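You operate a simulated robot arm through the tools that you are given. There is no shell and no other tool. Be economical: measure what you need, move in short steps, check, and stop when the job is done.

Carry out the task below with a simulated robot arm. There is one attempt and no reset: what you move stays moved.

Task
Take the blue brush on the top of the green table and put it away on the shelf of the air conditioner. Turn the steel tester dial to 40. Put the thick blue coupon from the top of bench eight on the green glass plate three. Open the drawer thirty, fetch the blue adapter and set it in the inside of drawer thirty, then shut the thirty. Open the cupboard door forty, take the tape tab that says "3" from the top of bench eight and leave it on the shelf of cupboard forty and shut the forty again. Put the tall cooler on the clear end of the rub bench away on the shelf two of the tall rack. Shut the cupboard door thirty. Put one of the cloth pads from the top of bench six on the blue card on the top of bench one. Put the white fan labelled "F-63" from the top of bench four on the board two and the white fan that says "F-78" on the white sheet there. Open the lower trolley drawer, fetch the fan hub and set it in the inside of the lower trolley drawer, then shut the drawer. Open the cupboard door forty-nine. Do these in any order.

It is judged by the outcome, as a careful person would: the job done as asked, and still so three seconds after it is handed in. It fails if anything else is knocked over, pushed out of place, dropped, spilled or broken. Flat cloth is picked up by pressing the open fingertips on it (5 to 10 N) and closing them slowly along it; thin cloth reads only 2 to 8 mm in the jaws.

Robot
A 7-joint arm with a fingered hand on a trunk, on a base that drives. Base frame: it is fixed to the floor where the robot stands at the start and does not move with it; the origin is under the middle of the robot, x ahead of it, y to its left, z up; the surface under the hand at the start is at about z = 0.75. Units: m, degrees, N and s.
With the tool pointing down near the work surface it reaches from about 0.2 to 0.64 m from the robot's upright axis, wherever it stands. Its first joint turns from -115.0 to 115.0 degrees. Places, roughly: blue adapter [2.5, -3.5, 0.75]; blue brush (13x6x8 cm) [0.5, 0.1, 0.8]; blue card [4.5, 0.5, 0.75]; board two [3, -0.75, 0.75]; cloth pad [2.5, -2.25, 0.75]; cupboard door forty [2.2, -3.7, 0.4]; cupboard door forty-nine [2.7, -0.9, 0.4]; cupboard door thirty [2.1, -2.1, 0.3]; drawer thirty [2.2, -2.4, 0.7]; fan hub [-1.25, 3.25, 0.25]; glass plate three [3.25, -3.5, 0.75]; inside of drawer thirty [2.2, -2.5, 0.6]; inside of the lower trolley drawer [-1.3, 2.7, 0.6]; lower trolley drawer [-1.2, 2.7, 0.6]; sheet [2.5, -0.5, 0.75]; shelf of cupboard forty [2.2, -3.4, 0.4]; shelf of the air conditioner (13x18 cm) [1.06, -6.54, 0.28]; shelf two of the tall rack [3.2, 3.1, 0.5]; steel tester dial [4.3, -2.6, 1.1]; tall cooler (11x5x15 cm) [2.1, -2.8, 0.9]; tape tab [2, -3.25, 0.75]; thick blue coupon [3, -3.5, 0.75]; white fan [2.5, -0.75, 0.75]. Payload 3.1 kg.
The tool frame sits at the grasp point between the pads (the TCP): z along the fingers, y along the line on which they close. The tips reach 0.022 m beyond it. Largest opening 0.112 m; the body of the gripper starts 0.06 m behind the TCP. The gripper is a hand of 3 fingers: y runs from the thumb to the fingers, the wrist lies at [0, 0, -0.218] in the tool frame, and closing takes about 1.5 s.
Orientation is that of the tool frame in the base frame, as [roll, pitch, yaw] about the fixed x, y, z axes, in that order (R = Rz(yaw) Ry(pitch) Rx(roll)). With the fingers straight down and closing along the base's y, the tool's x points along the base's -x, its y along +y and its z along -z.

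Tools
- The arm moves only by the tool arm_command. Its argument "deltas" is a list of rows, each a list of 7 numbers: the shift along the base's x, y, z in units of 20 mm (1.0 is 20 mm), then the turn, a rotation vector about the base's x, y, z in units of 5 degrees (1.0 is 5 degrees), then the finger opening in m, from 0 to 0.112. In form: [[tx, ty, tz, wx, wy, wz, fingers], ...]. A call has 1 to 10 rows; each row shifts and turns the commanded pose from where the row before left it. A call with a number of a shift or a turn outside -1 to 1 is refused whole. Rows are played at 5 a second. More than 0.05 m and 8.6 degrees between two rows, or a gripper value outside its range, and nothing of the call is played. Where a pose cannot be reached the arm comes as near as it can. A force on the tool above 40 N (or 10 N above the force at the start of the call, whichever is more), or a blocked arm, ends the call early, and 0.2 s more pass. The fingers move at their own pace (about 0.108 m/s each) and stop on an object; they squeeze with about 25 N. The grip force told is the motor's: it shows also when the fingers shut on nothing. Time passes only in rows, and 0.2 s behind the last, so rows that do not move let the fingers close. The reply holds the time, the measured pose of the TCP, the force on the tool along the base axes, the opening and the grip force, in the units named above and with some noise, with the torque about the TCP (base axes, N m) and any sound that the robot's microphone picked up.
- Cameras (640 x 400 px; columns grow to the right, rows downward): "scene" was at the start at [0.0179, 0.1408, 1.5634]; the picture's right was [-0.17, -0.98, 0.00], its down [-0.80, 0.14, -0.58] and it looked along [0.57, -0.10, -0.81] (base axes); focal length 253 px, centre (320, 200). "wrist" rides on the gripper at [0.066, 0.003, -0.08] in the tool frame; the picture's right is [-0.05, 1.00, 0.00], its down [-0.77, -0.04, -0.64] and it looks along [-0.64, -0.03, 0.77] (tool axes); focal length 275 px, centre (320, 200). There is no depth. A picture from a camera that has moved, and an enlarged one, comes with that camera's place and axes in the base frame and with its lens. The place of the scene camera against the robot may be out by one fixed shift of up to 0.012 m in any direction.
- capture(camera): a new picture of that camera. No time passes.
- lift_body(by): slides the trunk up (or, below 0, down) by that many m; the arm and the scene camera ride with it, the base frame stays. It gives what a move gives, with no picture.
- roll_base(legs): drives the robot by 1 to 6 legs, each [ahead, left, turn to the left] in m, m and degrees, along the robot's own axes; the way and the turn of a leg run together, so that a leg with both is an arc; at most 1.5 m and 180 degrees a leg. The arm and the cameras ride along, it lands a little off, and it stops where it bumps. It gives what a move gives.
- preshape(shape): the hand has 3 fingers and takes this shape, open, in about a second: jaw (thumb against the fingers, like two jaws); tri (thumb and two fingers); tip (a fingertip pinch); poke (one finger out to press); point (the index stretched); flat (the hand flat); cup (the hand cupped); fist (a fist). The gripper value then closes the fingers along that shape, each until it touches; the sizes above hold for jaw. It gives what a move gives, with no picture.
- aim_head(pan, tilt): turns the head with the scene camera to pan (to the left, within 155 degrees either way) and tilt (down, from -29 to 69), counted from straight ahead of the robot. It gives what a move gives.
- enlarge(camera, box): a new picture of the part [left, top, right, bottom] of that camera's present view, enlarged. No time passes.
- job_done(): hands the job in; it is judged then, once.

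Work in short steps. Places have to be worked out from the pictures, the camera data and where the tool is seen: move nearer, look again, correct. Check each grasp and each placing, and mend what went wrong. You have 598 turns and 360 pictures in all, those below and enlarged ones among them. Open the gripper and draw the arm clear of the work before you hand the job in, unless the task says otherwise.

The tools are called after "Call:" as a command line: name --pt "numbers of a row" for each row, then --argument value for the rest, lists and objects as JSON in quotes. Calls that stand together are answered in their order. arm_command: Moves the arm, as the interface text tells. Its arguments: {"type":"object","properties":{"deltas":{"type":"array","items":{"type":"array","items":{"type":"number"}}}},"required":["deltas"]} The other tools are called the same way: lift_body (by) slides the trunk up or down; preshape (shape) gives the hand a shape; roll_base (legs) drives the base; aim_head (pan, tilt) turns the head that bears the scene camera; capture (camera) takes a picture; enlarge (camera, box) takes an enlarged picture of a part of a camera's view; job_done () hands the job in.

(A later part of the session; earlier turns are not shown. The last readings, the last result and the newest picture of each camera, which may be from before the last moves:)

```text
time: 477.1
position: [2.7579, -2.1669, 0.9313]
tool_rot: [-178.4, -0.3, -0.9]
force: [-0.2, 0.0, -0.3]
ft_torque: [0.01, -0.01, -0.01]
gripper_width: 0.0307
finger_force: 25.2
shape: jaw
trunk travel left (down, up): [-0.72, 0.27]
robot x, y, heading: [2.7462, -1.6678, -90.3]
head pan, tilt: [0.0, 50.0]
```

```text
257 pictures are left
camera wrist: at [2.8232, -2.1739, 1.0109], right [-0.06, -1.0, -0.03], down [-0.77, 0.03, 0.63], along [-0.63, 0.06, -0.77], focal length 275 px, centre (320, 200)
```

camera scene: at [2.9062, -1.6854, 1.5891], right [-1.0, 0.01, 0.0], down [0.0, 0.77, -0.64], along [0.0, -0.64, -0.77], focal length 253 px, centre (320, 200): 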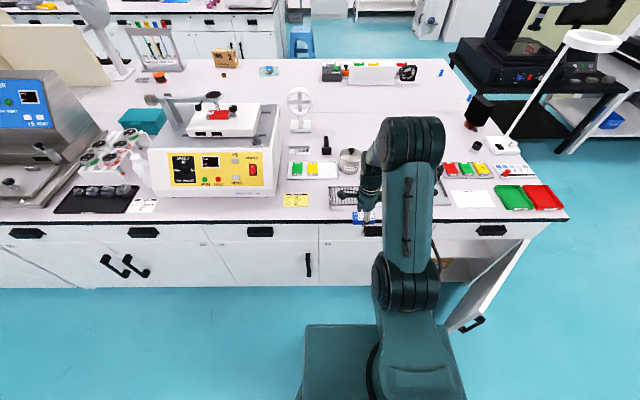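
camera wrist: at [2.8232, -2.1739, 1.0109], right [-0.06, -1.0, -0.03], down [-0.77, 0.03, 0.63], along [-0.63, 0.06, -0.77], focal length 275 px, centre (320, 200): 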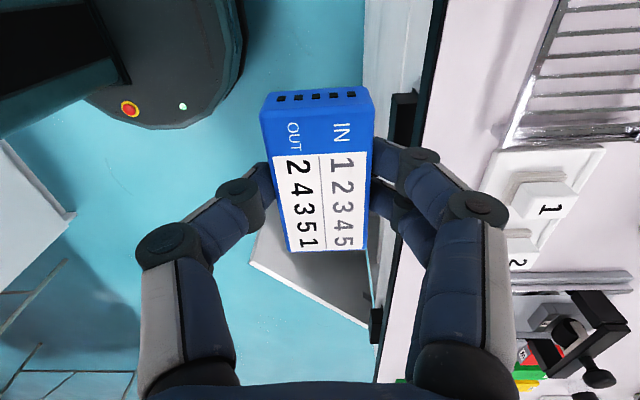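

Free front strip is y −2.255…−2.315. Place the adapter there at (2.757, −2.281) with a minimal opening.

Call:
arm_command --pt "0 -0.95 0 0 0 0 0.02" --pt "0 -0.95 0 0 0 0 0.02" --pt "0 -0.95 0 0 0 0 0.02" --pt "0 -0.95 0 0 0 0 0.02" --pt "0 -0.95 0 0 0 0 0.02" --pt "0 -0.95 0 0 0 0 0.02" --pt "0 0 -1 0 0 0 0.02" --pt "0 0 -1 0 0 0 0.02" --pt "0 0 -1 0 0 0 0.02" --pt "0 0 -1 0 0 0 0.02"

Call:
capture --camera "wrist"

```text
time: 479.3
position: [2.7558, -2.2814, 0.8502]
tool_rot: [-178.4, -0.4, -0.9]
force: [0.4, 0.7, -0.8]
ft_torque: [0.02, 0.0, 0.02]
gripper_width: 0.0308
finger_force: 24.8
shape: jaw
trunk travel left (down, up): [-0.72, 0.27]
robot x, y, heading: [2.7474, -1.667, -90.5]
head pan, tilt: [0.0, 50.0]
```

```text
256 pictures are left
camera wrist: at [2.8225, -2.2878, 0.9299], right [-0.06, -1.0, -0.03], down [-0.77, 0.03, 0.63], along [-0.63, 0.06, -0.77], focal length 275 px, centre (320, 200)
```

wrist: 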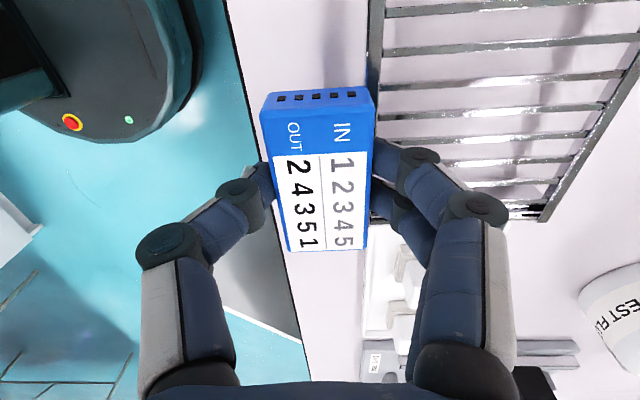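

Shift 11 mm toward the edge for clearance to the rack, then lower to contact and release slightly.

Call:
arm_command --pt "0 0.6 0 0 0 0 0.02" --pt "0 0 -0.6 0 0 0 0.02" --pt "0 0 -0.4 0 0 0 0.02" --pt "0 0 -0.2 0 0 0 0.02" --pt "0 0 -0.15 0 0 0 0.02" --pt "0 0 -0.15 0 0 0 0.02"

```text
time: 480.6
position: [2.7566, -2.2666, 0.8294]
tool_rot: [-179.3, -0.3, -1.0]
force: [0.2, 13.1, 30.4]
ft_torque: [-0.95, 0.02, -0.04]
gripper_width: 0.0325
finger_force: 25.3
shape: jaw
trunk travel left (down, up): [-0.72, 0.27]
robot x, y, heading: [2.749, -1.6677, -90.2]
head pan, tilt: [0.0, 50.0]
stopped in row 6: the force on the tool passed its limit at 43 N (the readings are from after the stop); the commanded pose is now the measured one
```

Call:
arm_command --pt "0 0 0.2 0 0 0 0.02"

Call:
capture --camera "wrist"

```text
time: 481.0
position: [2.7577, -2.2661, 0.8298]
tool_rot: [-178.9, -0.4, -0.9]
force: [0.1, 12.3, 12.2]
ft_torque: [-0.34, 0.0, -0.02]
gripper_width: 0.0321
finger_force: 25.1
shape: jaw
trunk travel left (down, up): [-0.72, 0.27]
robot x, y, heading: [2.7436, -1.6664, -90.0]
head pan, tilt: [0.0, 50.0]
```

```text
255 pictures are left
camera wrist: at [2.8229, -2.2727, 0.9099], right [-0.06, -1.0, -0.02], down [-0.77, 0.04, 0.63], along [-0.63, 0.05, -0.77], focal length 275 px, centre (320, 200)
```

wrist: 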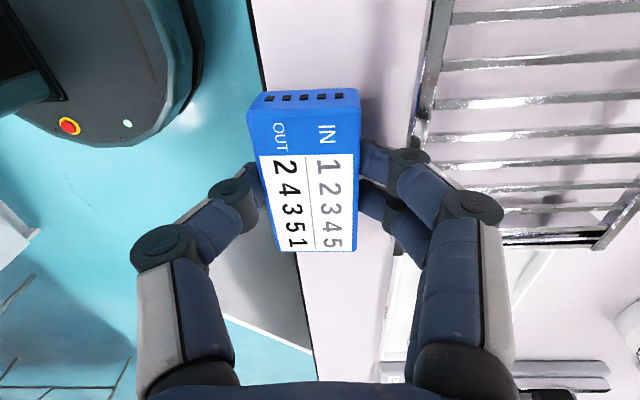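

Contact is the adapter on the bench, 3 mm from the edge. Shift 4 mm inward, set down and release a little.

Call:
arm_command --pt "0 0 0.4 0.15 0 0 0.02" --pt "0 -0.3 0 0 0 0 0.02" --pt "0 0 -0.3 0 0 0 0.02" --pt "0 0 -0.1 0 0 0 0.02" --pt "0 0 0 0 0 0 0.036" --pt "0 0 0 0 0 0 0.038" --pt "0 0 0 0 0 0 0.04" --pt "0 0 0 0 0 0 0.04" --pt "0 0 0.5 0 0 0 0.04" --pt "0 0 1 0 0 0 0.04"

Call:
arm_command --pt "0 0 1 0 0 0 0.04" --pt "0 0 1 0 0 0 0.04" --pt "0 0 1 0 0 0 0.04"

Call:
capture --camera "wrist"

```text
time: 483.2
position: [2.7576, -2.2767, 0.8592]
tool_rot: [-178.1, -0.3, -0.8]
force: [-0.2, 0.2, 0.9]
ft_torque: [-0.04, 0.0, -0.03]
gripper_width: 0.0401
finger_force: 0.0
shape: jaw
trunk travel left (down, up): [-0.72, 0.27]
robot x, y, heading: [2.7462, -1.6674, -90.3]
head pan, tilt: [0.0, 50.0]
```

```text
time: 484.0
position: [2.7573, -2.2769, 0.9198]
tool_rot: [-178.0, -0.4, -0.9]
force: [-0.1, -0.1, -0.2]
ft_torque: [0.05, 0.03, 0.02]
gripper_width: 0.04
finger_force: 0.0
shape: jaw
trunk travel left (down, up): [-0.72, 0.27]
robot x, y, heading: [2.7448, -1.6666, -90.2]
head pan, tilt: [0.0, 50.0]
```

```text
254 pictures are left
camera wrist: at [2.8228, -2.2839, 0.9996], right [-0.06, -1.0, -0.03], down [-0.77, 0.03, 0.63], along [-0.63, 0.06, -0.77], focal length 275 px, centre (320, 200)
```

wrist: 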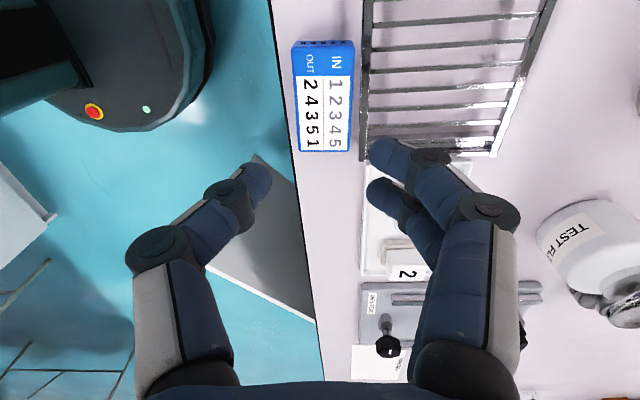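

Adapter staged. Next shut cupboard door thirty (its free edge near (2.25, −1.99)). Move base to about (2.3, −1.45), reorient the hand forward, lower trunk.

Call:
roll_base --legs '[[-0.22, 0, 0], [0, -0.42, 0]]'

Call:
arm_command --pt "0 0 0 0 0 -1 0" --pt "0 0 0 0 0 -1 0" --pt "0 0 0 0 0 -1 0" --pt "0 0 0 0 0 -1 0" --pt "0 0 0 0 0 -1 0" --pt "0 0 0 0 0 -1 0" --pt "0 0 0 0 0 -1 0" --pt "0 0 0 0 0 -1 0" --pt "0 0 0 0 0 -1 0" --pt "0 0 0 0 0 -1 0"

Call:
arm_command --pt "0 0.5 0 0 0 -1 0" --pt "0 0.5 0 0 0 -1 0" --pt "0 0.5 0 0 0 -1 0" --pt "0 0.5 0 0 0 -1 0" --pt "0 0.5 0 0 0 -1 0" --pt "0 0.5 0 0 0 -1 0" --pt "0 0.5 0 0 0 -1 0" --pt "0 0.5 0 0 0 -0.9 0" --pt "0 0 0 -1 0 0 0" --pt "0 0 0 -1 0 0 0"

Call:
arm_command --pt "0 0 0 -1 0 0 0" --pt "0 0 0 -1 0 0 0" --pt "0 0 0 -1 0 0 0" --pt "0 0 0 -1 0 0 0" --pt "0 0 0 -1 0 0 0" --pt "0 0 0 -1 0 0 0" --pt "0 0 0 -1 0 0 0"

Call:
capture --camera "scene"

```text
time: 487.9
position: [2.3437, -2.0503, 0.9189]
tool_rot: [-178.2, -0.4, -0.8]
force: [0.2, 0.2, -0.6]
ft_torque: [-0.02, 0.0, -0.01]
gripper_width: 0.0401
finger_force: 0.1
shape: jaw
trunk travel left (down, up): [-0.72, 0.27]
robot x, y, heading: [2.3347, -1.4434, -90.2]
head pan, tilt: [0.0, 50.0]
```

```text
time: 490.1
position: [2.3418, -2.0502, 0.9197]
tool_rot: [-178.1, -0.4, -51.0]
force: [-1.0, -0.3, 0.1]
ft_torque: [0.02, 0.0, 0.0]
gripper_width: 0.0
finger_force: 24.6
shape: jaw
trunk travel left (down, up): [-0.72, 0.27]
robot x, y, heading: [2.3299, -1.4425, -90.4]
head pan, tilt: [0.0, 50.0]
```

```text
time: 492.3
position: [2.3443, -1.97, 0.9193]
tool_rot: [-178.1, -10.2, -90.2]
force: [0.4, 0.4, 0.1]
ft_torque: [-0.02, -0.01, 0.0]
gripper_width: 0.0
finger_force: 24.8
shape: jaw
trunk travel left (down, up): [-0.72, 0.27]
robot x, y, heading: [2.3334, -1.4418, -90.4]
head pan, tilt: [0.0, 50.0]
```

```text
time: 493.9
position: [2.3437, -1.9789, 0.9195]
tool_rot: [-177.8, -45.3, -90.4]
force: [-0.1, 0.1, 0.3]
ft_torque: [0.02, 0.02, -0.02]
gripper_width: 0.0003
finger_force: 25.6
shape: jaw
out of reach, approached as far as the arm can: row 2, 3
trunk travel left (down, up): [-0.72, 0.27]
robot x, y, heading: [2.3306, -1.4411, -90.4]
head pan, tilt: [0.0, 50.0]
```

```text
253 pictures are left
camera scene: at [2.4926, -1.4591, 1.589], right [-1.0, 0.01, 0.0], down [0.0, 0.77, -0.64], along [0.0, -0.64, -0.77], focal length 253 px, centre (320, 200)
```

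scene: 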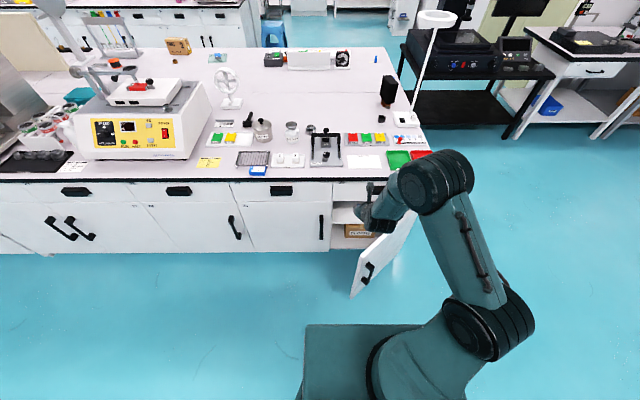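

Door thirty: free edge (2.30, −1.98), top z≈0.61, handle z 0.22–0.48. I'll push it at z≈0.54, above the handle, from its outer side.

Call:
arm_command --pt "-1 0.3 0 0 0 0 0" --pt "-1 0.3 0 0 0 0 0" --pt "-1 0.2 0 0 0 0 0" --pt "-1 0.2 0 0 0 0 0" --pt "-1 0 0 0 0 0 0" --pt "-1 0 0 0 0 0 0" --pt "-1 0 0 0 0 0 0" --pt "-0.6 0 0 0 0 0 0"

Call:
lift_body --by -0.37

Call:
capture --camera "wrist"

```text
time: 495.7
position: [2.1905, -1.9575, 0.9183]
tool_rot: [-177.8, -45.2, -90.5]
force: [0.3, -0.1, 1.1]
ft_torque: [-0.01, -0.03, 0.0]
gripper_width: 0.0002
finger_force: 25.0
shape: jaw
trunk travel left (down, up): [-0.72, 0.27]
robot x, y, heading: [2.3334, -1.4377, -90.2]
head pan, tilt: [0.0, 50.0]
```

```text
time: 499.2
position: [2.1902, -1.9579, 0.5479]
tool_rot: [-177.8, -45.3, -90.5]
force: [0.2, 0.3, -0.3]
ft_torque: [-0.04, 0.01, 0.01]
gripper_width: 0.0
finger_force: 24.8
shape: jaw
trunk travel left (down, up): [-0.35, 0.64]
robot x, y, heading: [2.3318, -1.4412, -90.2]
head pan, tilt: [0.0, 50.0]
```

```text
252 pictures are left
camera wrist: at [2.1847, -1.9475, 0.6512], right [-1.0, 0.01, -0.06], down [0.02, 0.99, -0.1], along [0.06, -0.1, -0.99], focal length 275 px, centre (320, 200)
```

wrist: 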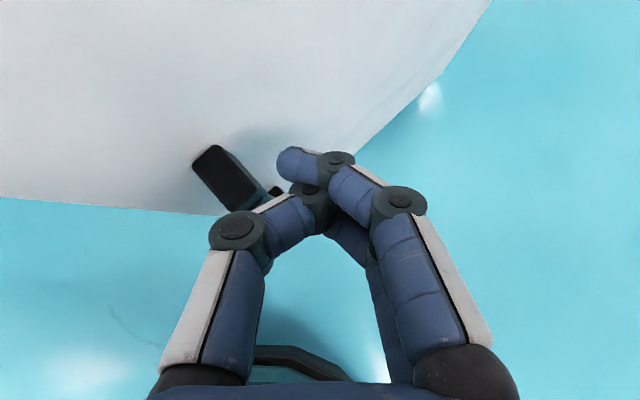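

Call:
arm_command --pt "0.25 -0.95 0 0 0 0 0" --pt "0.25 -0.95 0 0 0 0 0" --pt "0.25 -0.95 0 0 0 0 0" --pt "0.25 -0.95 0 0 0 0 0" --pt "0.57 -0.67 0 0 0 0 0" --pt "0.57 -0.67 0 0 0 0 0" --pt "0.57 -0.67 0 0 0 0 0" --pt "0.45 -0.75 0 0 0 0 0" --pt "0.45 -0.75 0 0 0 0 0" --pt "0.45 -0.75 0 0 0 0 0"

Call:
arm_command --pt "0.3 -0.82 0 0 0 0 0" --pt "0.3 -0.82 0 0 0 0 0" --pt "0.3 -0.82 0 0 0 0 0" --pt "0.17 -0.87 0 0 0 0 0" --pt "0.17 -0.87 0 0 0 0 0" --pt "0.17 -0.87 0 0 0 0 0"

Call:
capture --camera "scene"

```text
time: 501.4
position: [2.2741, -2.1199, 0.5478]
tool_rot: [-177.9, -45.3, -90.4]
force: [0.5, -0.1, -0.1]
ft_torque: [0.03, -0.01, 0.01]
gripper_width: 0.0002
finger_force: 24.6
shape: jaw
trunk travel left (down, up): [-0.35, 0.64]
robot x, y, heading: [2.3308, -1.4451, -90.4]
head pan, tilt: [0.0, 50.0]
```

```text
time: 502.8
position: [2.3004, -2.2206, 0.5473]
tool_rot: [-177.8, -45.1, -90.5]
force: [0.0, 1.2, 0.4]
ft_torque: [0.0, -0.01, 0.0]
gripper_width: 0.0002
finger_force: 25.1
shape: jaw
trunk travel left (down, up): [-0.35, 0.64]
robot x, y, heading: [2.3358, -1.4402, -90.3]
head pan, tilt: [0.0, 50.0]
```

```text
251 pictures are left
camera scene: at [2.4919, -1.4592, 1.2191], right [-1.0, 0.01, 0.0], down [0.0, 0.77, -0.64], along [0.0, -0.64, -0.77], focal length 253 px, centre (320, 200)
```

scene: 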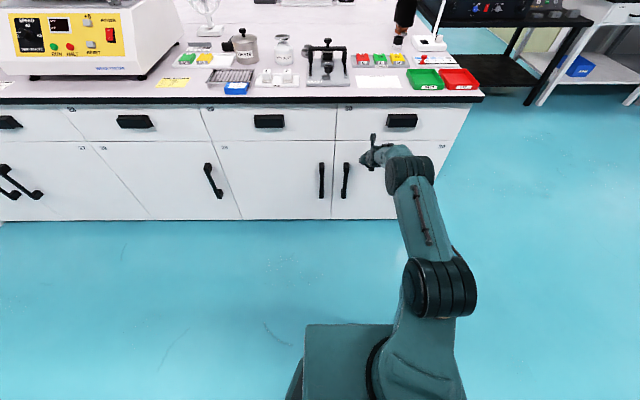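

Nearly closed; push until firm contact.

Call:
roll_base --legs '[[0.03, 0, 0]]'

Call:
arm_command --pt "0 -0.3 0 0 0 0 0" --pt "0 -0.3 0 0 0 0 0" --pt "0 -0.3 0 0 0 0 0" --pt "0 -0.3 0 0 0 0 0"

Call:
enlarge --camera "scene" --box '[280, 80, 500, 230]'

```text
time: 503.7
position: [2.2988, -2.2498, 0.5493]
tool_rot: [-177.7, -45.3, -90.4]
force: [0.0, 1.7, 0.8]
ft_torque: [-0.01, 0.02, -0.01]
gripper_width: 0.0001
finger_force: 24.8
shape: jaw
trunk travel left (down, up): [-0.35, 0.64]
robot x, y, heading: [2.3279, -1.4723, -90.3]
head pan, tilt: [0.0, 50.0]
```

```text
time: 504.3
position: [2.2948, -2.2524, 0.5435]
tool_rot: [-178.0, -44.2, -90.8]
force: [-2.2, 14.1, 3.2]
ft_torque: [-0.1, -0.07, 0.27]
gripper_width: 0.0
finger_force: 24.7
shape: jaw
trunk travel left (down, up): [-0.35, 0.64]
robot x, y, heading: [2.3328, -1.4671, -90.5]
head pan, tilt: [0.0, 50.0]
stopped in row 2: the force on the tool passed its limit at 47 N (the readings are from after the stop); the commanded pose is now the measured one
```

```text
2.67 times, centred on (390, 155) of scene
camera zoom: at [2.4913, -1.4859, 1.2193], right [-1.0, 0.01, 0.0], down [0.01, 0.76, -0.64], along [0.0, -0.64, -0.76], focal length 675 px, centre (133, 320)
```

zoom: 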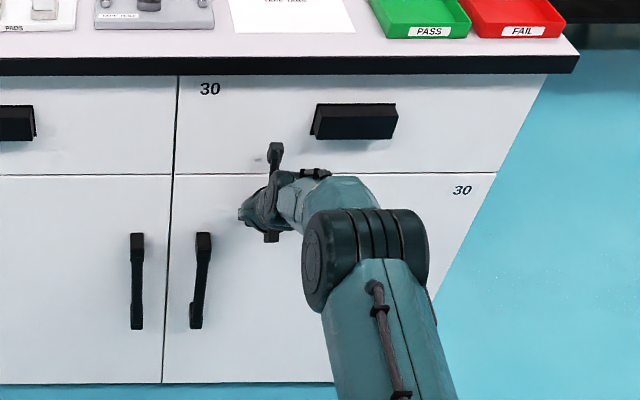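

Door thirty is shut. Now drawer thirty: pull handle at ≈(2.208, z 0.723). Back off, level the tool horizontally and roll it 90° so it closes vertically.

Call:
roll_base --legs '[[-0.12, 0, 0]]'

Call:
arm_command --pt "0 0.5 0.5 -1 0 0 0.05" --pt "0 0.5 0.5 -1 0 0 0.08" --pt "0 0.5 0.5 -1 0 0 0.08" --pt "0 0.5 0.5 -1 0 0 0.08" --pt "0 0.5 0.5 -1 0 0 0.08" --pt "0 0.5 0.5 -1 0 0 0.08" --pt "0 0.5 0 -1 0 0 0.08" --pt "0 0.5 0 -1 0 0 0.08" --pt "0 0 0 -1 0 0 0.08"

Call:
arm_command --pt "0 0 0 0 1 0 0.08" --pt "0 0 0 0 1 0 0.08" --pt "0 0 0 0 1 0 0.08" --pt "0 0 0 0 1 0 0.08" --pt "0 0 0 0 1 0 0.08" --pt "0 0 0 0 1 0 0.08" --pt "0 0 0 0 1 0 0.08" --pt "0 0 0 0 1 0 0.08" --pt "0 0 0 0 1 0 0.08" --pt "0 0 0 0 1 0 0.08"

Call:
arm_command --pt "0 0 0 0 1 0 0.08" --pt "0 0 0 0 1 0 0.08" --pt "0 0 0 0 1 0 0.08" --pt "0 0 0 0 1 0 0.08" --pt "0 0 0 0 1 0 0.08" --pt "0 0 0 0 1 0 0.08" --pt "0 0 0 0 1 0 0.08" --pt "0 0 0 0 1 0 0.08"

Call:
capture --camera "wrist"

```text
time: 505.5
position: [2.2955, -2.1335, 0.5438]
tool_rot: [-177.9, -44.3, -90.7]
force: [-0.3, -0.2, 0.0]
ft_torque: [0.04, -0.04, -0.01]
gripper_width: 0.0001
finger_force: 24.9
shape: jaw
trunk travel left (down, up): [-0.35, 0.64]
robot x, y, heading: [2.3314, -1.35, -90.5]
head pan, tilt: [0.0, 50.0]
```

```text
time: 507.5
position: [2.2945, -2.053, 0.6018]
tool_rot: [-138.8, -89.2, -129.6]
force: [0.5, -1.2, -0.1]
ft_torque: [0.01, 0.02, 0.04]
gripper_width: 0.0798
finger_force: 0.0
shape: jaw
trunk travel left (down, up): [-0.35, 0.64]
robot x, y, heading: [2.3317, -1.3479, -90.6]
head pan, tilt: [0.0, 50.0]
```

```text
time: 509.7
position: [2.2948, -2.0535, 0.6021]
tool_rot: [92.3, -40.3, -0.9]
force: [-0.3, 0.4, 0.9]
ft_torque: [0.01, 0.0, 0.02]
gripper_width: 0.0797
finger_force: 0.1
shape: jaw
trunk travel left (down, up): [-0.35, 0.64]
robot x, y, heading: [2.3329, -1.3491, -90.4]
head pan, tilt: [0.0, 50.0]
```

```text
time: 511.5
position: [2.2947, -2.054, 0.6023]
tool_rot: [91.6, -0.3, -0.7]
force: [0.2, 0.0, 0.0]
ft_torque: [0.05, -0.01, 0.0]
gripper_width: 0.0797
finger_force: 0.0
shape: jaw
trunk travel left (down, up): [-0.35, 0.64]
robot x, y, heading: [2.3347, -1.3498, -90.5]
head pan, tilt: [0.0, 50.0]
```

```text
249 pictures are left
camera wrist: at [2.3625, -1.9748, 0.6075], right [-0.05, -0.03, 1.0], down [-0.76, 0.65, -0.02], along [-0.64, -0.76, -0.06], focal length 275 px, centre (320, 200)
```

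wrist: 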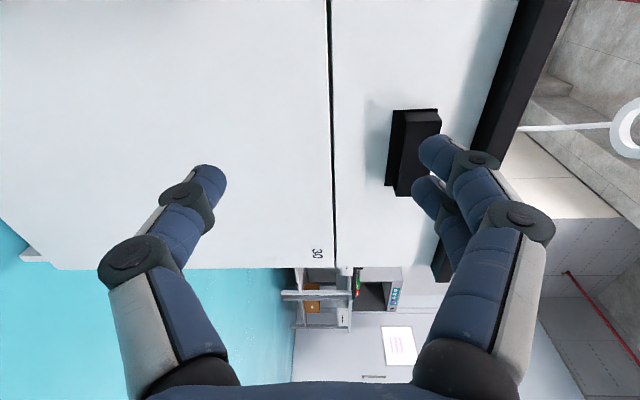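

Handle at x≈2.21, z 0.663–0.719. Align the hand and check.

Call:
arm_command --pt "-0.84 -0.4 0.9 0 0 0 0.07" --pt "-0.84 -0.4 0.9 0 0 0 0.07" --pt "-0.84 -0.4 0.9 0 0 0 0.07" --pt "-0.84 -0.4 0.9 0 0 0 0.07" --pt "-0.84 -0.4 0.9 0 0 0 0.07" --pt "0 -1 0 0 0 0 0.07" --pt "0 -1 0 0 0 0 0.07" --pt "0 0 0 0 0 0 0.07"

Call:
capture --camera "wrist"

```text
time: 513.3
position: [2.2097, -2.1332, 0.6944]
tool_rot: [91.6, -0.5, -0.6]
force: [0.3, 0.2, -0.8]
ft_torque: [0.0, 0.02, 0.0]
gripper_width: 0.0705
finger_force: 0.1
shape: jaw
trunk travel left (down, up): [-0.35, 0.64]
robot x, y, heading: [2.3376, -1.3484, -90.5]
head pan, tilt: [0.0, 50.0]
```

```text
248 pictures are left
camera wrist: at [2.2776, -2.055, 0.6996], right [-0.06, -0.03, 1.0], down [-0.76, 0.65, -0.02], along [-0.64, -0.76, -0.06], focal length 275 px, centre (320, 200)
```

wrist: 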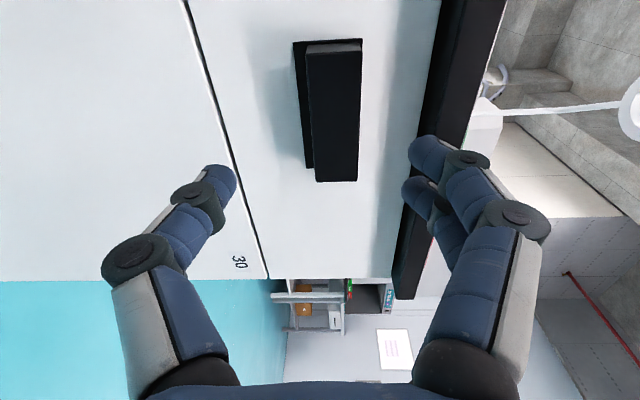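

Call:
arm_command --pt "0 -1 0.1 0 0 0 0.07" --pt "0 -1 0 0 0 0 0.07" --pt "0 -1 0 0 0 0 0.07" --pt "0 -1 0 0 0 0 0.07" --pt "0 -1 0 0 0 0 0.07" --pt "0 0 0 0 0 0 0.03" --pt "0 0 0 0 0 0 0.02" --pt "0 0 0 0 0 0 0.02" --pt "0 0 0 0 0 0 0.02" --pt "0 0 0 0 0 0 0.02"

Call:
capture --camera "wrist"

```text
time: 515.5
position: [2.2113, -2.214, 0.6952]
tool_rot: [91.6, -0.5, -0.8]
force: [-0.1, 0.8, -0.6]
ft_torque: [0.0, 0.0, 0.01]
gripper_width: 0.0206
finger_force: 0.1
shape: jaw
out of reach, approached as far as the arm can: row 5
trunk travel left (down, up): [-0.35, 0.64]
robot x, y, heading: [2.332, -1.3507, -90.5]
head pan, tilt: [0.0, 50.0]
```

```text
247 pictures are left
camera wrist: at [2.2779, -2.1351, 0.7006], right [-0.06, -0.03, 1.0], down [-0.76, 0.65, -0.02], along [-0.65, -0.76, -0.06], focal length 275 px, centre (320, 200)
```

wrist: 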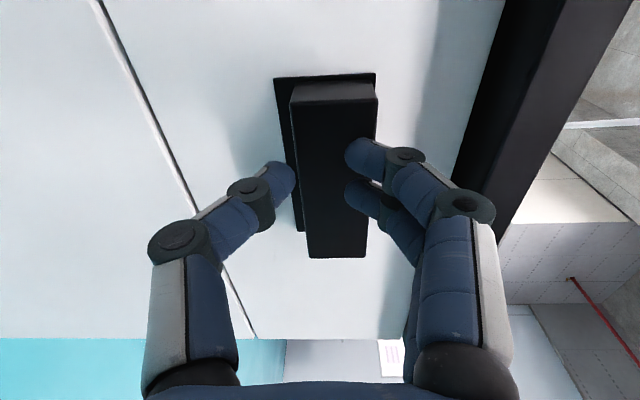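

Reach limit just short of the handle. Open, retract slightly, drive base 0.12 ahead, and approach again.

Call:
arm_command --pt "0 1 0 0 0 0 0.07" --pt "0 1 0 0 0 0 0.07" --pt "0 1 0 0 0 0 0.07" --pt "0 1 0 0 0 0 0.07" --pt "0 1 0 0 0 0 0.07"

Call:
roll_base --legs '[[0.12, 0, 0]]'

Call:
capture --camera "wrist"

```text
time: 516.7
position: [2.2106, -2.1131, 0.6946]
tool_rot: [91.6, -0.5, -0.7]
force: [0.1, -0.9, -0.1]
ft_torque: [0.02, 0.01, 0.0]
gripper_width: 0.0696
finger_force: 0.0
shape: jaw
trunk travel left (down, up): [-0.35, 0.64]
robot x, y, heading: [2.3341, -1.3535, -90.6]
head pan, tilt: [0.0, 50.0]
```

```text
time: 518.0
position: [2.2113, -2.2339, 0.6948]
tool_rot: [91.6, -0.5, -0.7]
force: [0.6, 0.8, 0.7]
ft_torque: [0.03, 0.05, -0.02]
gripper_width: 0.0698
finger_force: 0.1
shape: jaw
trunk travel left (down, up): [-0.35, 0.64]
robot x, y, heading: [2.3334, -1.4695, -90.4]
head pan, tilt: [0.0, 50.0]
```

```text
246 pictures are left
camera wrist: at [2.2776, -2.155, 0.6999], right [-0.06, -0.03, 1.0], down [-0.76, 0.65, -0.02], along [-0.64, -0.76, -0.06], focal length 275 px, centre (320, 200)
```

wrist: 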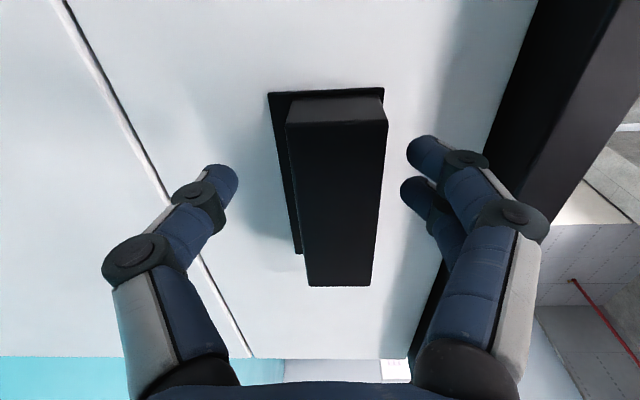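

Call:
arm_command --pt "0 -0.6 0.25 0 0 0 0.07" --pt "0 -0.6 0 0 0 0 0.07" --pt "0 -0.4 0 0 0 0 0.07" --pt "0 0 0 0 0 0 0.03" --pt "0 0 0 0 0 0 0.02" --pt "0 0 0 0 0 0 0.02" --pt "0 0 0 0 0 0 0.02" --pt "0 0 0 0 0 0 0.02"

Call:
capture --camera "wrist"

```text
time: 518.5
position: [2.2104, -2.2501, 0.7004]
tool_rot: [91.7, -0.4, -0.6]
force: [4.6, 39.8, -2.1]
ft_torque: [-1.61, 0.16, 0.15]
gripper_width: 0.0664
finger_force: 0.1
shape: jaw
trunk travel left (down, up): [-0.35, 0.64]
robot x, y, heading: [2.3317, -1.4713, -90.7]
head pan, tilt: [0.0, 50.0]
stopped in row 2: the force on the tool passed its limit at 50 N (the readings are from after the stop); the commanded pose is now the measured one
```

```text
245 pictures are left
camera wrist: at [2.2779, -2.1694, 0.7058], right [-0.05, -0.03, 1.0], down [-0.76, 0.64, -0.02], along [-0.64, -0.76, -0.06], focal length 275 px, centre (320, 200)
```

wrist: 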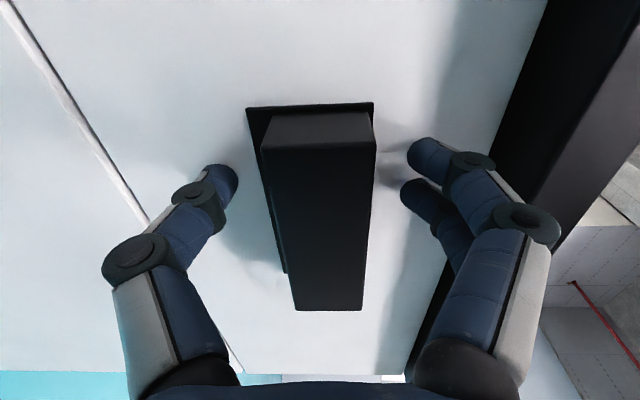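

Tips reached the drawer face. Back off 3 mm and close on the handle.

Call:
arm_command --pt "0 0.2 0 0 0 0 0.06" --pt "0 0 0 0 0 0 0.03" --pt "0 0 0 0 0 0 0.02" --pt "0 0 0 0 0 0 0.02" --pt "0 0 0 0 0 0 0.02" --pt "0 0 0 0 0 0 0.02"

Call:
arm_command --pt "0 0.7 0 0 0 0 0.02" --pt "0 0.7 0 0 0 0 0.02" --pt "0 0.7 0 0 0 0 0.02" --pt "0 0.7 0 0 0 0 0.02"

Call:
capture --camera "wrist"

```text
time: 519.9
position: [2.2098, -2.2483, 0.7006]
tool_rot: [91.7, -0.5, -0.6]
force: [-2.9, 7.0, 3.3]
ft_torque: [-1.11, 0.02, -0.08]
gripper_width: 0.0276
finger_force: 25.2
shape: jaw
trunk travel left (down, up): [-0.35, 0.64]
robot x, y, heading: [2.3296, -1.4664, -90.4]
head pan, tilt: [0.0, 50.0]
```

```text
time: 520.9
position: [2.2107, -2.1926, 0.6999]
tool_rot: [91.7, -0.5, -0.6]
force: [-2.7, 1.2, 6.8]
ft_torque: [-1.01, 0.04, -0.08]
gripper_width: 0.0268
finger_force: 24.6
shape: jaw
trunk travel left (down, up): [-0.35, 0.64]
robot x, y, heading: [2.3302, -1.4685, -90.5]
head pan, tilt: [0.0, 50.0]
```

```text
244 pictures are left
camera wrist: at [2.2773, -2.1132, 0.7042], right [-0.06, -0.03, 1.0], down [-0.76, 0.64, -0.02], along [-0.64, -0.76, -0.06], focal length 275 px, centre (320, 200)
```

wrist: 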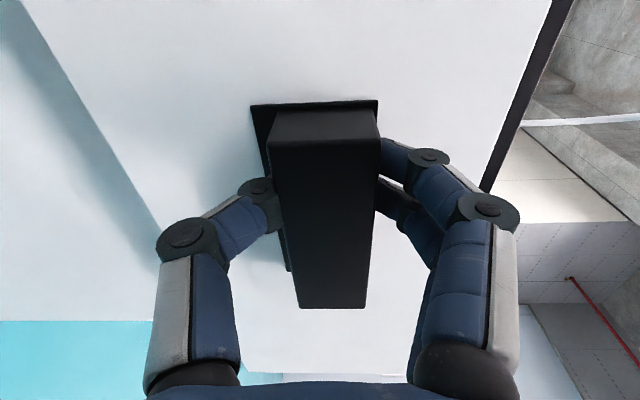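

The drawer is coming. Pull further with the base.

Call:
roll_base --legs '[[-0.2, 0, 0]]'

Call:
capture --camera "scene"

```text
time: 522.5
position: [2.2118, -1.9935, 0.7]
tool_rot: [91.7, -0.6, -0.7]
force: [-16.7, -0.7, 5.5]
ft_torque: [-0.93, -0.14, -0.3]
gripper_width: 0.0261
finger_force: 24.8
shape: jaw
trunk travel left (down, up): [-0.35, 0.64]
robot x, y, heading: [2.3368, -1.2694, -90.4]
head pan, tilt: [0.0, 50.0]
```

```text
243 pictures are left
camera scene: at [2.4905, -1.2858, 1.2194], right [-1.0, 0.01, 0.0], down [0.01, 0.77, -0.64], along [0.0, -0.64, -0.77], focal length 253 px, centre (320, 200)
```

scene: 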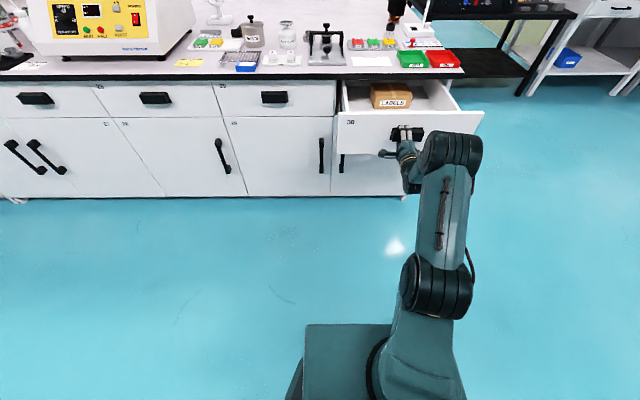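

Drawer is open ~26 cm. Release, retreat, raise and return the tool to vertical (yaw 0).

Call:
arm_command --pt "0 0 0 0 0 0 0.05" --pt "0 0 0 0 0 0 0.08" --pt "0 0 0 0 0 0 0.08" --pt "0 1 0 0 0 0 0.08" --pt "0 1 0 0 0 0 0.08" --pt "0 1 0 0 0 0 0.08" --pt "0 1 0 0 0 0 0.08"

Call:
roll_base --legs '[[-0.08, 0.3, 0]]'

Call:
lift_body --by 0.37

Call:
arm_command --pt "0 0 0 1 0 0 0.08" --pt "0 0 0 1 0 0 0.08" --pt "0 0 0 1 0 0 0.08" --pt "0 0 0 1 0 0 0.08" --pt "0 0 0 1 0 0 0.08" --pt "0 0 0 1 0 0 0.08" --pt "0 0 0 1 0 0 0.08" --pt "0 0 0 1 0 0 0.08" --pt "0 0 0 1 0 0 0.08" --pt "0 0 0 1 0 0 0.08"

Call:
arm_command --pt "0 0 -0.5 1 0 0 0.06" --pt "0 0 -0.5 1 0 0 0.06" --pt "0 0 -0.5 1 0 0 0.06" --pt "0 0 -0.5 1 0 0 0.06" --pt "0 0 -0.5 1 0 0 0.06" --pt "0 0 -0.5 1 0 0 0.06" --pt "0 0 -0.5 1 0 0 0.06" --pt "0 0 -0.5 0.7 0 0 0.06"

```text
time: 524.1
position: [2.2121, -1.9133, 0.6979]
tool_rot: [91.7, -0.5, -0.7]
force: [0.0, 0.4, -0.7]
ft_torque: [0.05, 0.0, 0.01]
gripper_width: 0.0797
finger_force: 0.1
shape: jaw
trunk travel left (down, up): [-0.35, 0.64]
robot x, y, heading: [2.3362, -1.2693, -90.2]
head pan, tilt: [0.0, 50.0]
```

```text
time: 526.2
position: [2.5053, -1.8348, 0.6984]
tool_rot: [91.7, -0.5, -1.1]
force: [-0.4, 0.2, -0.7]
ft_torque: [0.0, -0.04, 0.01]
gripper_width: 0.0798
finger_force: 0.0
shape: jaw
trunk travel left (down, up): [-0.35, 0.64]
robot x, y, heading: [2.6334, -1.1928, -90.6]
head pan, tilt: [0.0, 50.0]
```

```text
time: 529.8
position: [2.5047, -1.8357, 1.0691]
tool_rot: [91.6, -0.6, -1.2]
force: [-0.1, 0.3, -0.5]
ft_torque: [0.0, 0.0, 0.0]
gripper_width: 0.0793
finger_force: 0.1
shape: jaw
trunk travel left (down, up): [-0.72, 0.27]
robot x, y, heading: [2.6287, -1.1902, -90.6]
head pan, tilt: [0.0, 50.0]
```

```text
time: 532.0
position: [2.513, -1.8422, 1.0727]
tool_rot: [134.3, -0.9, 0.4]
force: [-0.2, -0.3, -0.3]
ft_torque: [0.0, -0.02, 0.0]
gripper_width: 0.0797
finger_force: 0.1
shape: jaw
out of reach, approached as far as the arm can: row 9, 10
trunk travel left (down, up): [-0.72, 0.27]
robot x, y, heading: [2.6344, -1.1935, -90.8]
head pan, tilt: [0.0, 50.0]
```

```text
time: 533.8
position: [2.5064, -1.813, 1.0281]
tool_rot: [157.0, -0.5, -0.2]
force: [0.0, -0.3, -0.9]
ft_torque: [-0.02, 0.03, 0.0]
gripper_width: 0.0603
finger_force: 0.1
shape: jaw
out of reach, approached as far as the arm can: row 4, 5, 6, 7, 8
trunk travel left (down, up): [-0.72, 0.27]
robot x, y, heading: [2.6333, -1.1938, -90.9]
head pan, tilt: [0.0, 50.0]
```

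Continue levelling closer to the robot and lower.

Call:
arm_command --pt "0 1 -0.6 0 0 0 0.06" --pt "0 1 -0.6 0 0 0 0.06" --pt "0 1 -0.6 0 0 0 0.06" --pt "0 1 -0.6 0 0 0 0.06" --pt "0 1 -0.6 0 0 0 0.06" --pt "0.5 0 0 1 0 0 0.06" --pt "0.5 0 0 1 0 0 0.06" --pt "0.5 0 0 1 0 0 0.06" --pt "0.5 0 0 1 0 0 0.06" --pt "0.5 0 0 0.6 0 0 0.06"

```text
time: 536.0
position: [2.5204, -1.6965, 0.965]
tool_rot: [166.7, -0.6, -0.3]
force: [-0.8, -0.2, -0.2]
ft_torque: [0.02, -0.02, 0.02]
gripper_width: 0.0604
finger_force: 0.0
shape: jaw
out of reach, approached as far as the arm can: row 7, 8, 9, 10
trunk travel left (down, up): [-0.72, 0.27]
robot x, y, heading: [2.6355, -1.1936, -90.8]
head pan, tilt: [0.0, 50.0]
```

Use the posture-reset trick: rotate to forward yaw, stretch out high with tilt, then untilt.

Call:
arm_command --pt "0.5 -0.5 0.5 0 0 -1 0.06" --pt "0.5 -0.5 0.5 0 0 -1 0.06" --pt "0.5 -0.5 0.5 0 0 -1 0.06" --pt "0.5 -0.5 0.5 0 0 -1 0.06" --pt "0.5 -0.5 0.5 0 0 -1 0.06" --pt "0.5 -0.5 0.5 0 0 -1 0.06" --pt "0.5 -0.5 0.5 0 0 -1 0.06" --pt "0.5 -0.5 0.5 0 0 -1 0.06" --pt "0.5 -0.5 0.5 0 0 -1 0.06" --pt "0.5 -0.5 0.5 0 0 -1 0.06"

Call:
arm_command --pt "0 -0.5 0 0 0 -1 0.06" --pt "0 -0.5 0 0 0 -1 0.06" --pt "0 -0.5 0 0 0 -1 0.06" --pt "0 -0.5 0 0 0 -1 0.06" --pt "0 -0.5 0 0 0 -1 0.06" --pt "0 -0.5 0 0 0 -1 0.06" --pt "0 -0.5 0 -1 0 0 0.06" --pt "0 -0.5 0 -1 0 0 0.06" --pt "0 -0.5 0 -1 0 0 0.06" --pt "0 0 0 -1 0 0 0.06"

```text
time: 538.2
position: [2.5252, -1.6068, 0.9626]
tool_rot: [163.3, -4.8, -45.8]
force: [-0.7, 0.6, -0.3]
ft_torque: [0.01, 0.01, -0.01]
gripper_width: 0.0605
finger_force: 0.2
shape: jaw
out of reach, approached as far as the arm can: row 1, 2, 3, 4, 5, 6, 7, 8, 9, 10
trunk travel left (down, up): [-0.72, 0.27]
robot x, y, heading: [2.6313, -1.1934, -90.7]
head pan, tilt: [0.0, 50.0]
```

```text
time: 540.4
position: [2.493, -1.6795, 0.9591]
tool_rot: [151.2, -25.3, -67.1]
force: [-0.4, -0.5, 0.6]
ft_torque: [-0.02, 0.02, -0.01]
gripper_width: 0.0602
finger_force: 0.1
shape: jaw
out of reach, approached as far as the arm can: row 1, 2, 3, 4
trunk travel left (down, up): [-0.72, 0.27]
robot x, y, heading: [2.6315, -1.1946, -90.6]
head pan, tilt: [0.0, 50.0]
```

Re-level to a clean forward-tilted pose (pointing −y, 45°).

Call:
arm_command --pt "0 0 0.5 -0.41 -0.78 -0.16 0.06" --pt "0 0 0.5 -0.41 -0.78 -0.16 0.06" --pt "0 0 0.5 -0.41 -0.78 -0.16 0.06" --pt "0 0 0.5 -0.41 -0.78 -0.16 0.06" --pt "0.5 0 0.5 -0.41 -0.78 -0.16 0.06" --pt "0.5 0 0.5 -0.41 -0.78 -0.16 0.06" --pt "0.5 0 0.5 -0.41 -0.78 -0.16 0.06" --pt "0.5 0 0 0 0 0 0.06"

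```text
time: 542.2
position: [2.5343, -1.6793, 1.0296]
tool_rot: [-179.4, -45.2, -90.2]
force: [0.4, 0.3, -0.3]
ft_torque: [0.02, 0.03, 0.0]
gripper_width: 0.0606
finger_force: 0.1
shape: jaw
trunk travel left (down, up): [-0.72, 0.27]
robot x, y, heading: [2.632, -1.193, -90.6]
head pan, tilt: [0.0, 50.0]
```

Call:
arm_command --pt "0.5 -1 0.2 0 0 0 0.06" --pt "0.5 -1 0.2 0 0 0 0.06" --pt "0.5 -1 0.2 0 0 0 0.06" --pt "0.5 -1 0.2 0 0 0 0.06" --pt "0.5 -1 0.2 0 0 0 0.06" --pt "0.5 -1 0.2 0 0 0 0.06" --pt "0.5 -1 0.2 0 0 0 0.06" --pt "0.5 -1 0.2 0 0 0 0.06" --pt "0.5 -1 0.2 0 0 0 0.06"

Call:
arm_command --pt "0 0.7 0 1 0 0 0.06" --pt "0 0.7 0 1 0 0 0.06" --pt "0 0.7 0 1 0 0 0.06" --pt "0 0.7 0 1 0 0 0.06" --pt "0 0.7 0 1 0 0 0.06" --pt "0 0.7 0 1 0 0 0.06" --pt "0 0.7 0 1 0 0 0.06" --pt "0 0.7 0 1 0 0 0.06" --pt "0 0.7 0 1 0 0 0.06"

```text
time: 544.2
position: [2.6217, -1.8612, 1.0642]
tool_rot: [-179.5, -45.1, -90.1]
force: [-0.3, -0.2, -0.2]
ft_torque: [0.04, 0.0, 0.04]
gripper_width: 0.0605
finger_force: 0.0
shape: jaw
trunk travel left (down, up): [-0.72, 0.27]
robot x, y, heading: [2.629, -1.1912, -90.6]
head pan, tilt: [0.0, 50.0]
```

```text
time: 546.2
position: [2.621, -1.7344, 1.0637]
tool_rot: [-179.6, 0.0, -90.1]
force: [0.3, 0.1, -0.4]
ft_torque: [-0.01, 0.0, -0.01]
gripper_width: 0.0604
finger_force: 0.1
shape: jaw
trunk travel left (down, up): [-0.72, 0.27]
robot x, y, heading: [2.6358, -1.1927, -90.7]
head pan, tilt: [0.0, 50.0]
```

Call:
arm_command --pt "0 0 -0.6 0 0 1 0.06" --pt "0 0 -0.6 0 0 1 0.06" --pt "0 0 -0.6 0 0 1 0.06" --pt "0 0 -0.6 0 0 1 0.06" --pt "0 0 -0.6 0 0 1 0.06" --pt "0 0 -0.6 0 0 1 0.06" --pt "0 0 -0.6 0 0 1 0.06" --pt "0 0 -0.6 0 0 1 0.06" --pt "0 0 -0.6 0 0 1 0.06" --pt "0 0 -0.6 0 0 1 0.06"

Call:
arm_command --pt "0 0 0 0 0 1 0.06" --pt "0 0 0 0 0 1 0.06" --pt "0 0 0 0 0 1 0.06" --pt "0 0 0 0 0 1 0.06" --pt "0 0 0 0 0 1 0.06" --pt "0 0 0 0 0 1 0.06" --pt "0 0 0 0 0 1 0.06" --pt "0 0 0 0 0 1 0.06"

Call:
roll_base --legs '[[0.5, 0.12, 0.6]]'

Call:
capture --camera "wrist"

```text
time: 548.4
position: [2.6217, -1.7353, 0.9447]
tool_rot: [-179.5, -0.1, -40.1]
force: [0.3, -0.2, 0.4]
ft_torque: [0.0, 0.0, 0.01]
gripper_width: 0.0604
finger_force: 0.0
shape: jaw
trunk travel left (down, up): [-0.72, 0.27]
robot x, y, heading: [2.6333, -1.1918, -90.9]
head pan, tilt: [0.0, 50.0]
```

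```text
time: 550.2
position: [2.6213, -1.7338, 0.9435]
tool_rot: [-179.6, -0.1, -0.1]
force: [0.1, -0.4, 0.9]
ft_torque: [-0.02, -0.02, 0.03]
gripper_width: 0.0603
finger_force: 0.0
shape: jaw
trunk travel left (down, up): [-0.72, 0.27]
robot x, y, heading: [2.6337, -1.1917, -90.7]
head pan, tilt: [0.0, 50.0]
```

```text
time: 553.2
position: [2.7369, -2.2268, 0.9444]
tool_rot: [-179.6, -0.1, 0.0]
force: [-0.4, 0.2, 0.2]
ft_torque: [0.06, 0.0, 0.03]
gripper_width: 0.0606
finger_force: 0.1
shape: jaw
trunk travel left (down, up): [-0.72, 0.27]
robot x, y, heading: [2.7455, -1.6838, -90.7]
head pan, tilt: [0.0, 50.0]
```

```text
242 pictures are left
camera wrist: at [2.8024, -2.2317, 1.0244], right [-0.05, -1.0, -0.01], down [-0.77, 0.03, 0.63], along [-0.63, 0.04, -0.77], focal length 275 px, centre (320, 200)
```

wrist: 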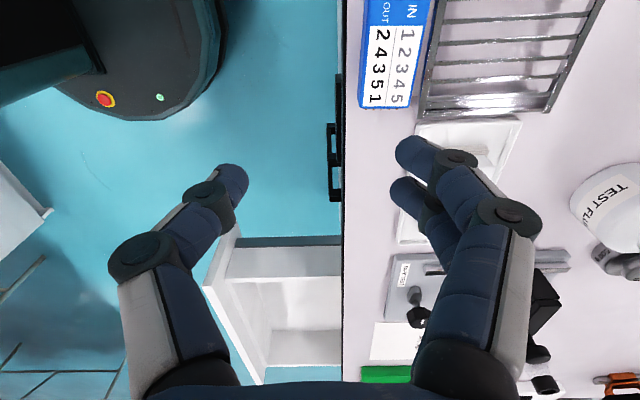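

Call:
arm_command --pt "0.58 -1 0 0 0 0 0.044" --pt "0.58 -1 0 0 0 0 0.044" --pt "0 -0.25 -1 0 0 0 0.044" --pt "0 0 -1 0 0 0 0.044" --pt "0 0 -1 0 0 0 0.044" --pt "0 0 -0.7 0 0 0 0.044"

Call:
capture --camera "wrist"

```text
time: 554.6
position: [2.7589, -2.2709, 0.8694]
tool_rot: [-179.5, -0.1, 0.0]
force: [-0.7, 0.2, 0.7]
ft_torque: [-0.01, -0.03, 0.01]
gripper_width: 0.0444
finger_force: 0.2
shape: jaw
trunk travel left (down, up): [-0.72, 0.27]
robot x, y, heading: [2.7499, -1.6861, -90.4]
head pan, tilt: [0.0, 50.0]
```

```text
241 pictures are left
camera wrist: at [2.8257, -2.2756, 0.9493], right [-0.05, -1.0, -0.01], down [-0.77, 0.03, 0.63], along [-0.63, 0.04, -0.77], focal length 275 px, centre (320, 200)
```

wrist: 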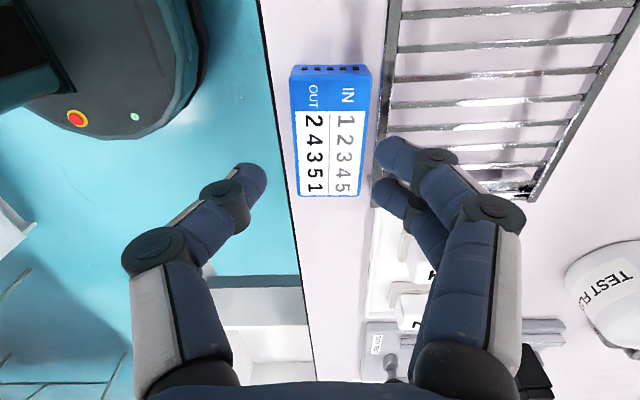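

Repeat the release pose (y≈−2.2765, opening 0.041) and descend gently.

Call:
arm_command --pt "0.1 -0.28 0 0 0 0 0.041" --pt "0 0 -0.5 0 0 0 0.041" --pt "0 0 -0.5 0 0 0 0.041" --pt "0 0 -0.4 0 0 0 0.041" --pt "0 0 -0.3 0 0 0 0.041" --pt "0 0 -0.2 0 0 0 0.041" --pt "0 0 0 0 0 0 0.041"

```text
time: 556.0
position: [2.7619, -2.2827, 0.8414]
tool_rot: [179.1, -0.2, 0.0]
force: [-0.3, -0.2, 29.8]
ft_torque: [-0.64, 0.05, -0.02]
gripper_width: 0.0406
finger_force: 0.1
shape: jaw
trunk travel left (down, up): [-0.72, 0.27]
robot x, y, heading: [2.7433, -1.6838, -90.5]
head pan, tilt: [0.0, 50.0]
stopped in row 6: the force on the tool passed its limit at 45 N (the readings are from after the stop); the commanded pose is now the measured one
```

Call:
arm_command --pt "0 0.2 0.5 0 0 0 0.041"

Call:
capture --camera "wrist"

```text
time: 556.4
position: [2.7604, -2.2778, 0.8449]
tool_rot: [179.9, 0.0, 0.0]
force: [0.3, -0.2, 0.1]
ft_torque: [0.01, 0.01, -0.02]
gripper_width: 0.0413
finger_force: 0.0
shape: jaw
trunk travel left (down, up): [-0.72, 0.27]
robot x, y, heading: [2.7482, -1.6873, -90.7]
head pan, tilt: [0.0, 50.0]
```

```text
240 pictures are left
camera wrist: at [2.8281, -2.2815, 0.9251], right [-0.05, -1.0, 0.0], down [-0.77, 0.04, 0.63], along [-0.63, 0.03, -0.77], focal length 275 px, centre (320, 200)
```

wrist: 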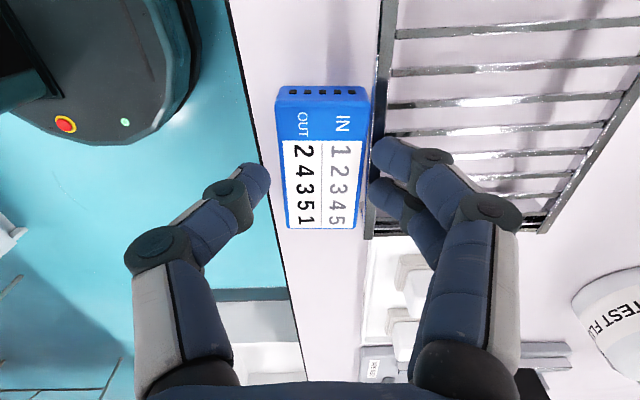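

The rack is too close for fingers along y. I'll rise and grasp the adapter lengthwise instead (closing along x, yaw −90).

Call:
arm_command --pt "0 0 1 0 0 -1 0.1" --pt "0 0 1 0 0 -1 0.1" --pt "0 0 1 0 0 -1 0.1" --pt "0 0 0 0 0 -1 0.1" --pt "0 0 0 0 0 -1 0.1" --pt "0 0 0 0 0 -1 0.1" --pt "0 0 0 0 0 -1 0.1" --pt "0 0 0 0 0 -1 0.1" --pt "0 0 0 0 0 -1 0.1" --pt "0 0 0 0 0 -1 0.1"

Call:
arm_command --pt "0 0 0 0 0 -1 0.1" --pt "0 0 0 0 0 -1 0.1" --pt "0 0 0 0 0 -1 0.1" --pt "0 0 0 0 0 -1 0.1" --pt "0 0 0 0 0 -1 0.1" --pt "0 0 0 0 0 -1 0.1" --pt "0 0 0 0 0 -1 0.1" --pt "0 0 0 0 0 -1 0.1"

Call:
capture --camera "wrist"

```text
time: 558.5
position: [2.7619, -2.2777, 0.9071]
tool_rot: [179.7, -0.1, -50.1]
force: [0.5, -0.2, -0.6]
ft_torque: [-0.02, -0.02, -0.01]
gripper_width: 0.0996
finger_force: 0.1
shape: jaw
trunk travel left (down, up): [-0.72, 0.27]
robot x, y, heading: [2.7445, -1.687, -90.7]
head pan, tilt: [0.0, 50.0]
```

```text
time: 560.4
position: [2.7615, -2.2791, 0.9069]
tool_rot: [179.7, -0.1, -90.1]
force: [0.4, 0.3, 0.0]
ft_torque: [0.01, 0.0, -0.01]
gripper_width: 0.0997
finger_force: 0.1
shape: jaw
trunk travel left (down, up): [-0.72, 0.27]
robot x, y, heading: [2.7461, -1.6814, -90.5]
head pan, tilt: [0.0, 50.0]
```

```text
239 pictures are left
camera wrist: at [2.7588, -2.3453, 0.9867], right [-1.0, 0.05, 0.01], down [0.04, 0.77, 0.63], along [0.03, 0.63, -0.77], focal length 275 px, centre (320, 200)
```

wrist: 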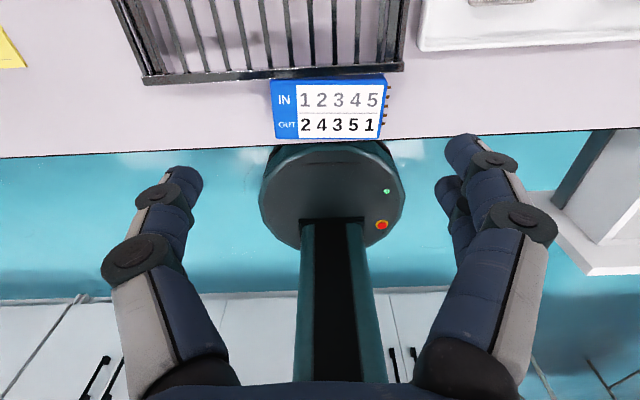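

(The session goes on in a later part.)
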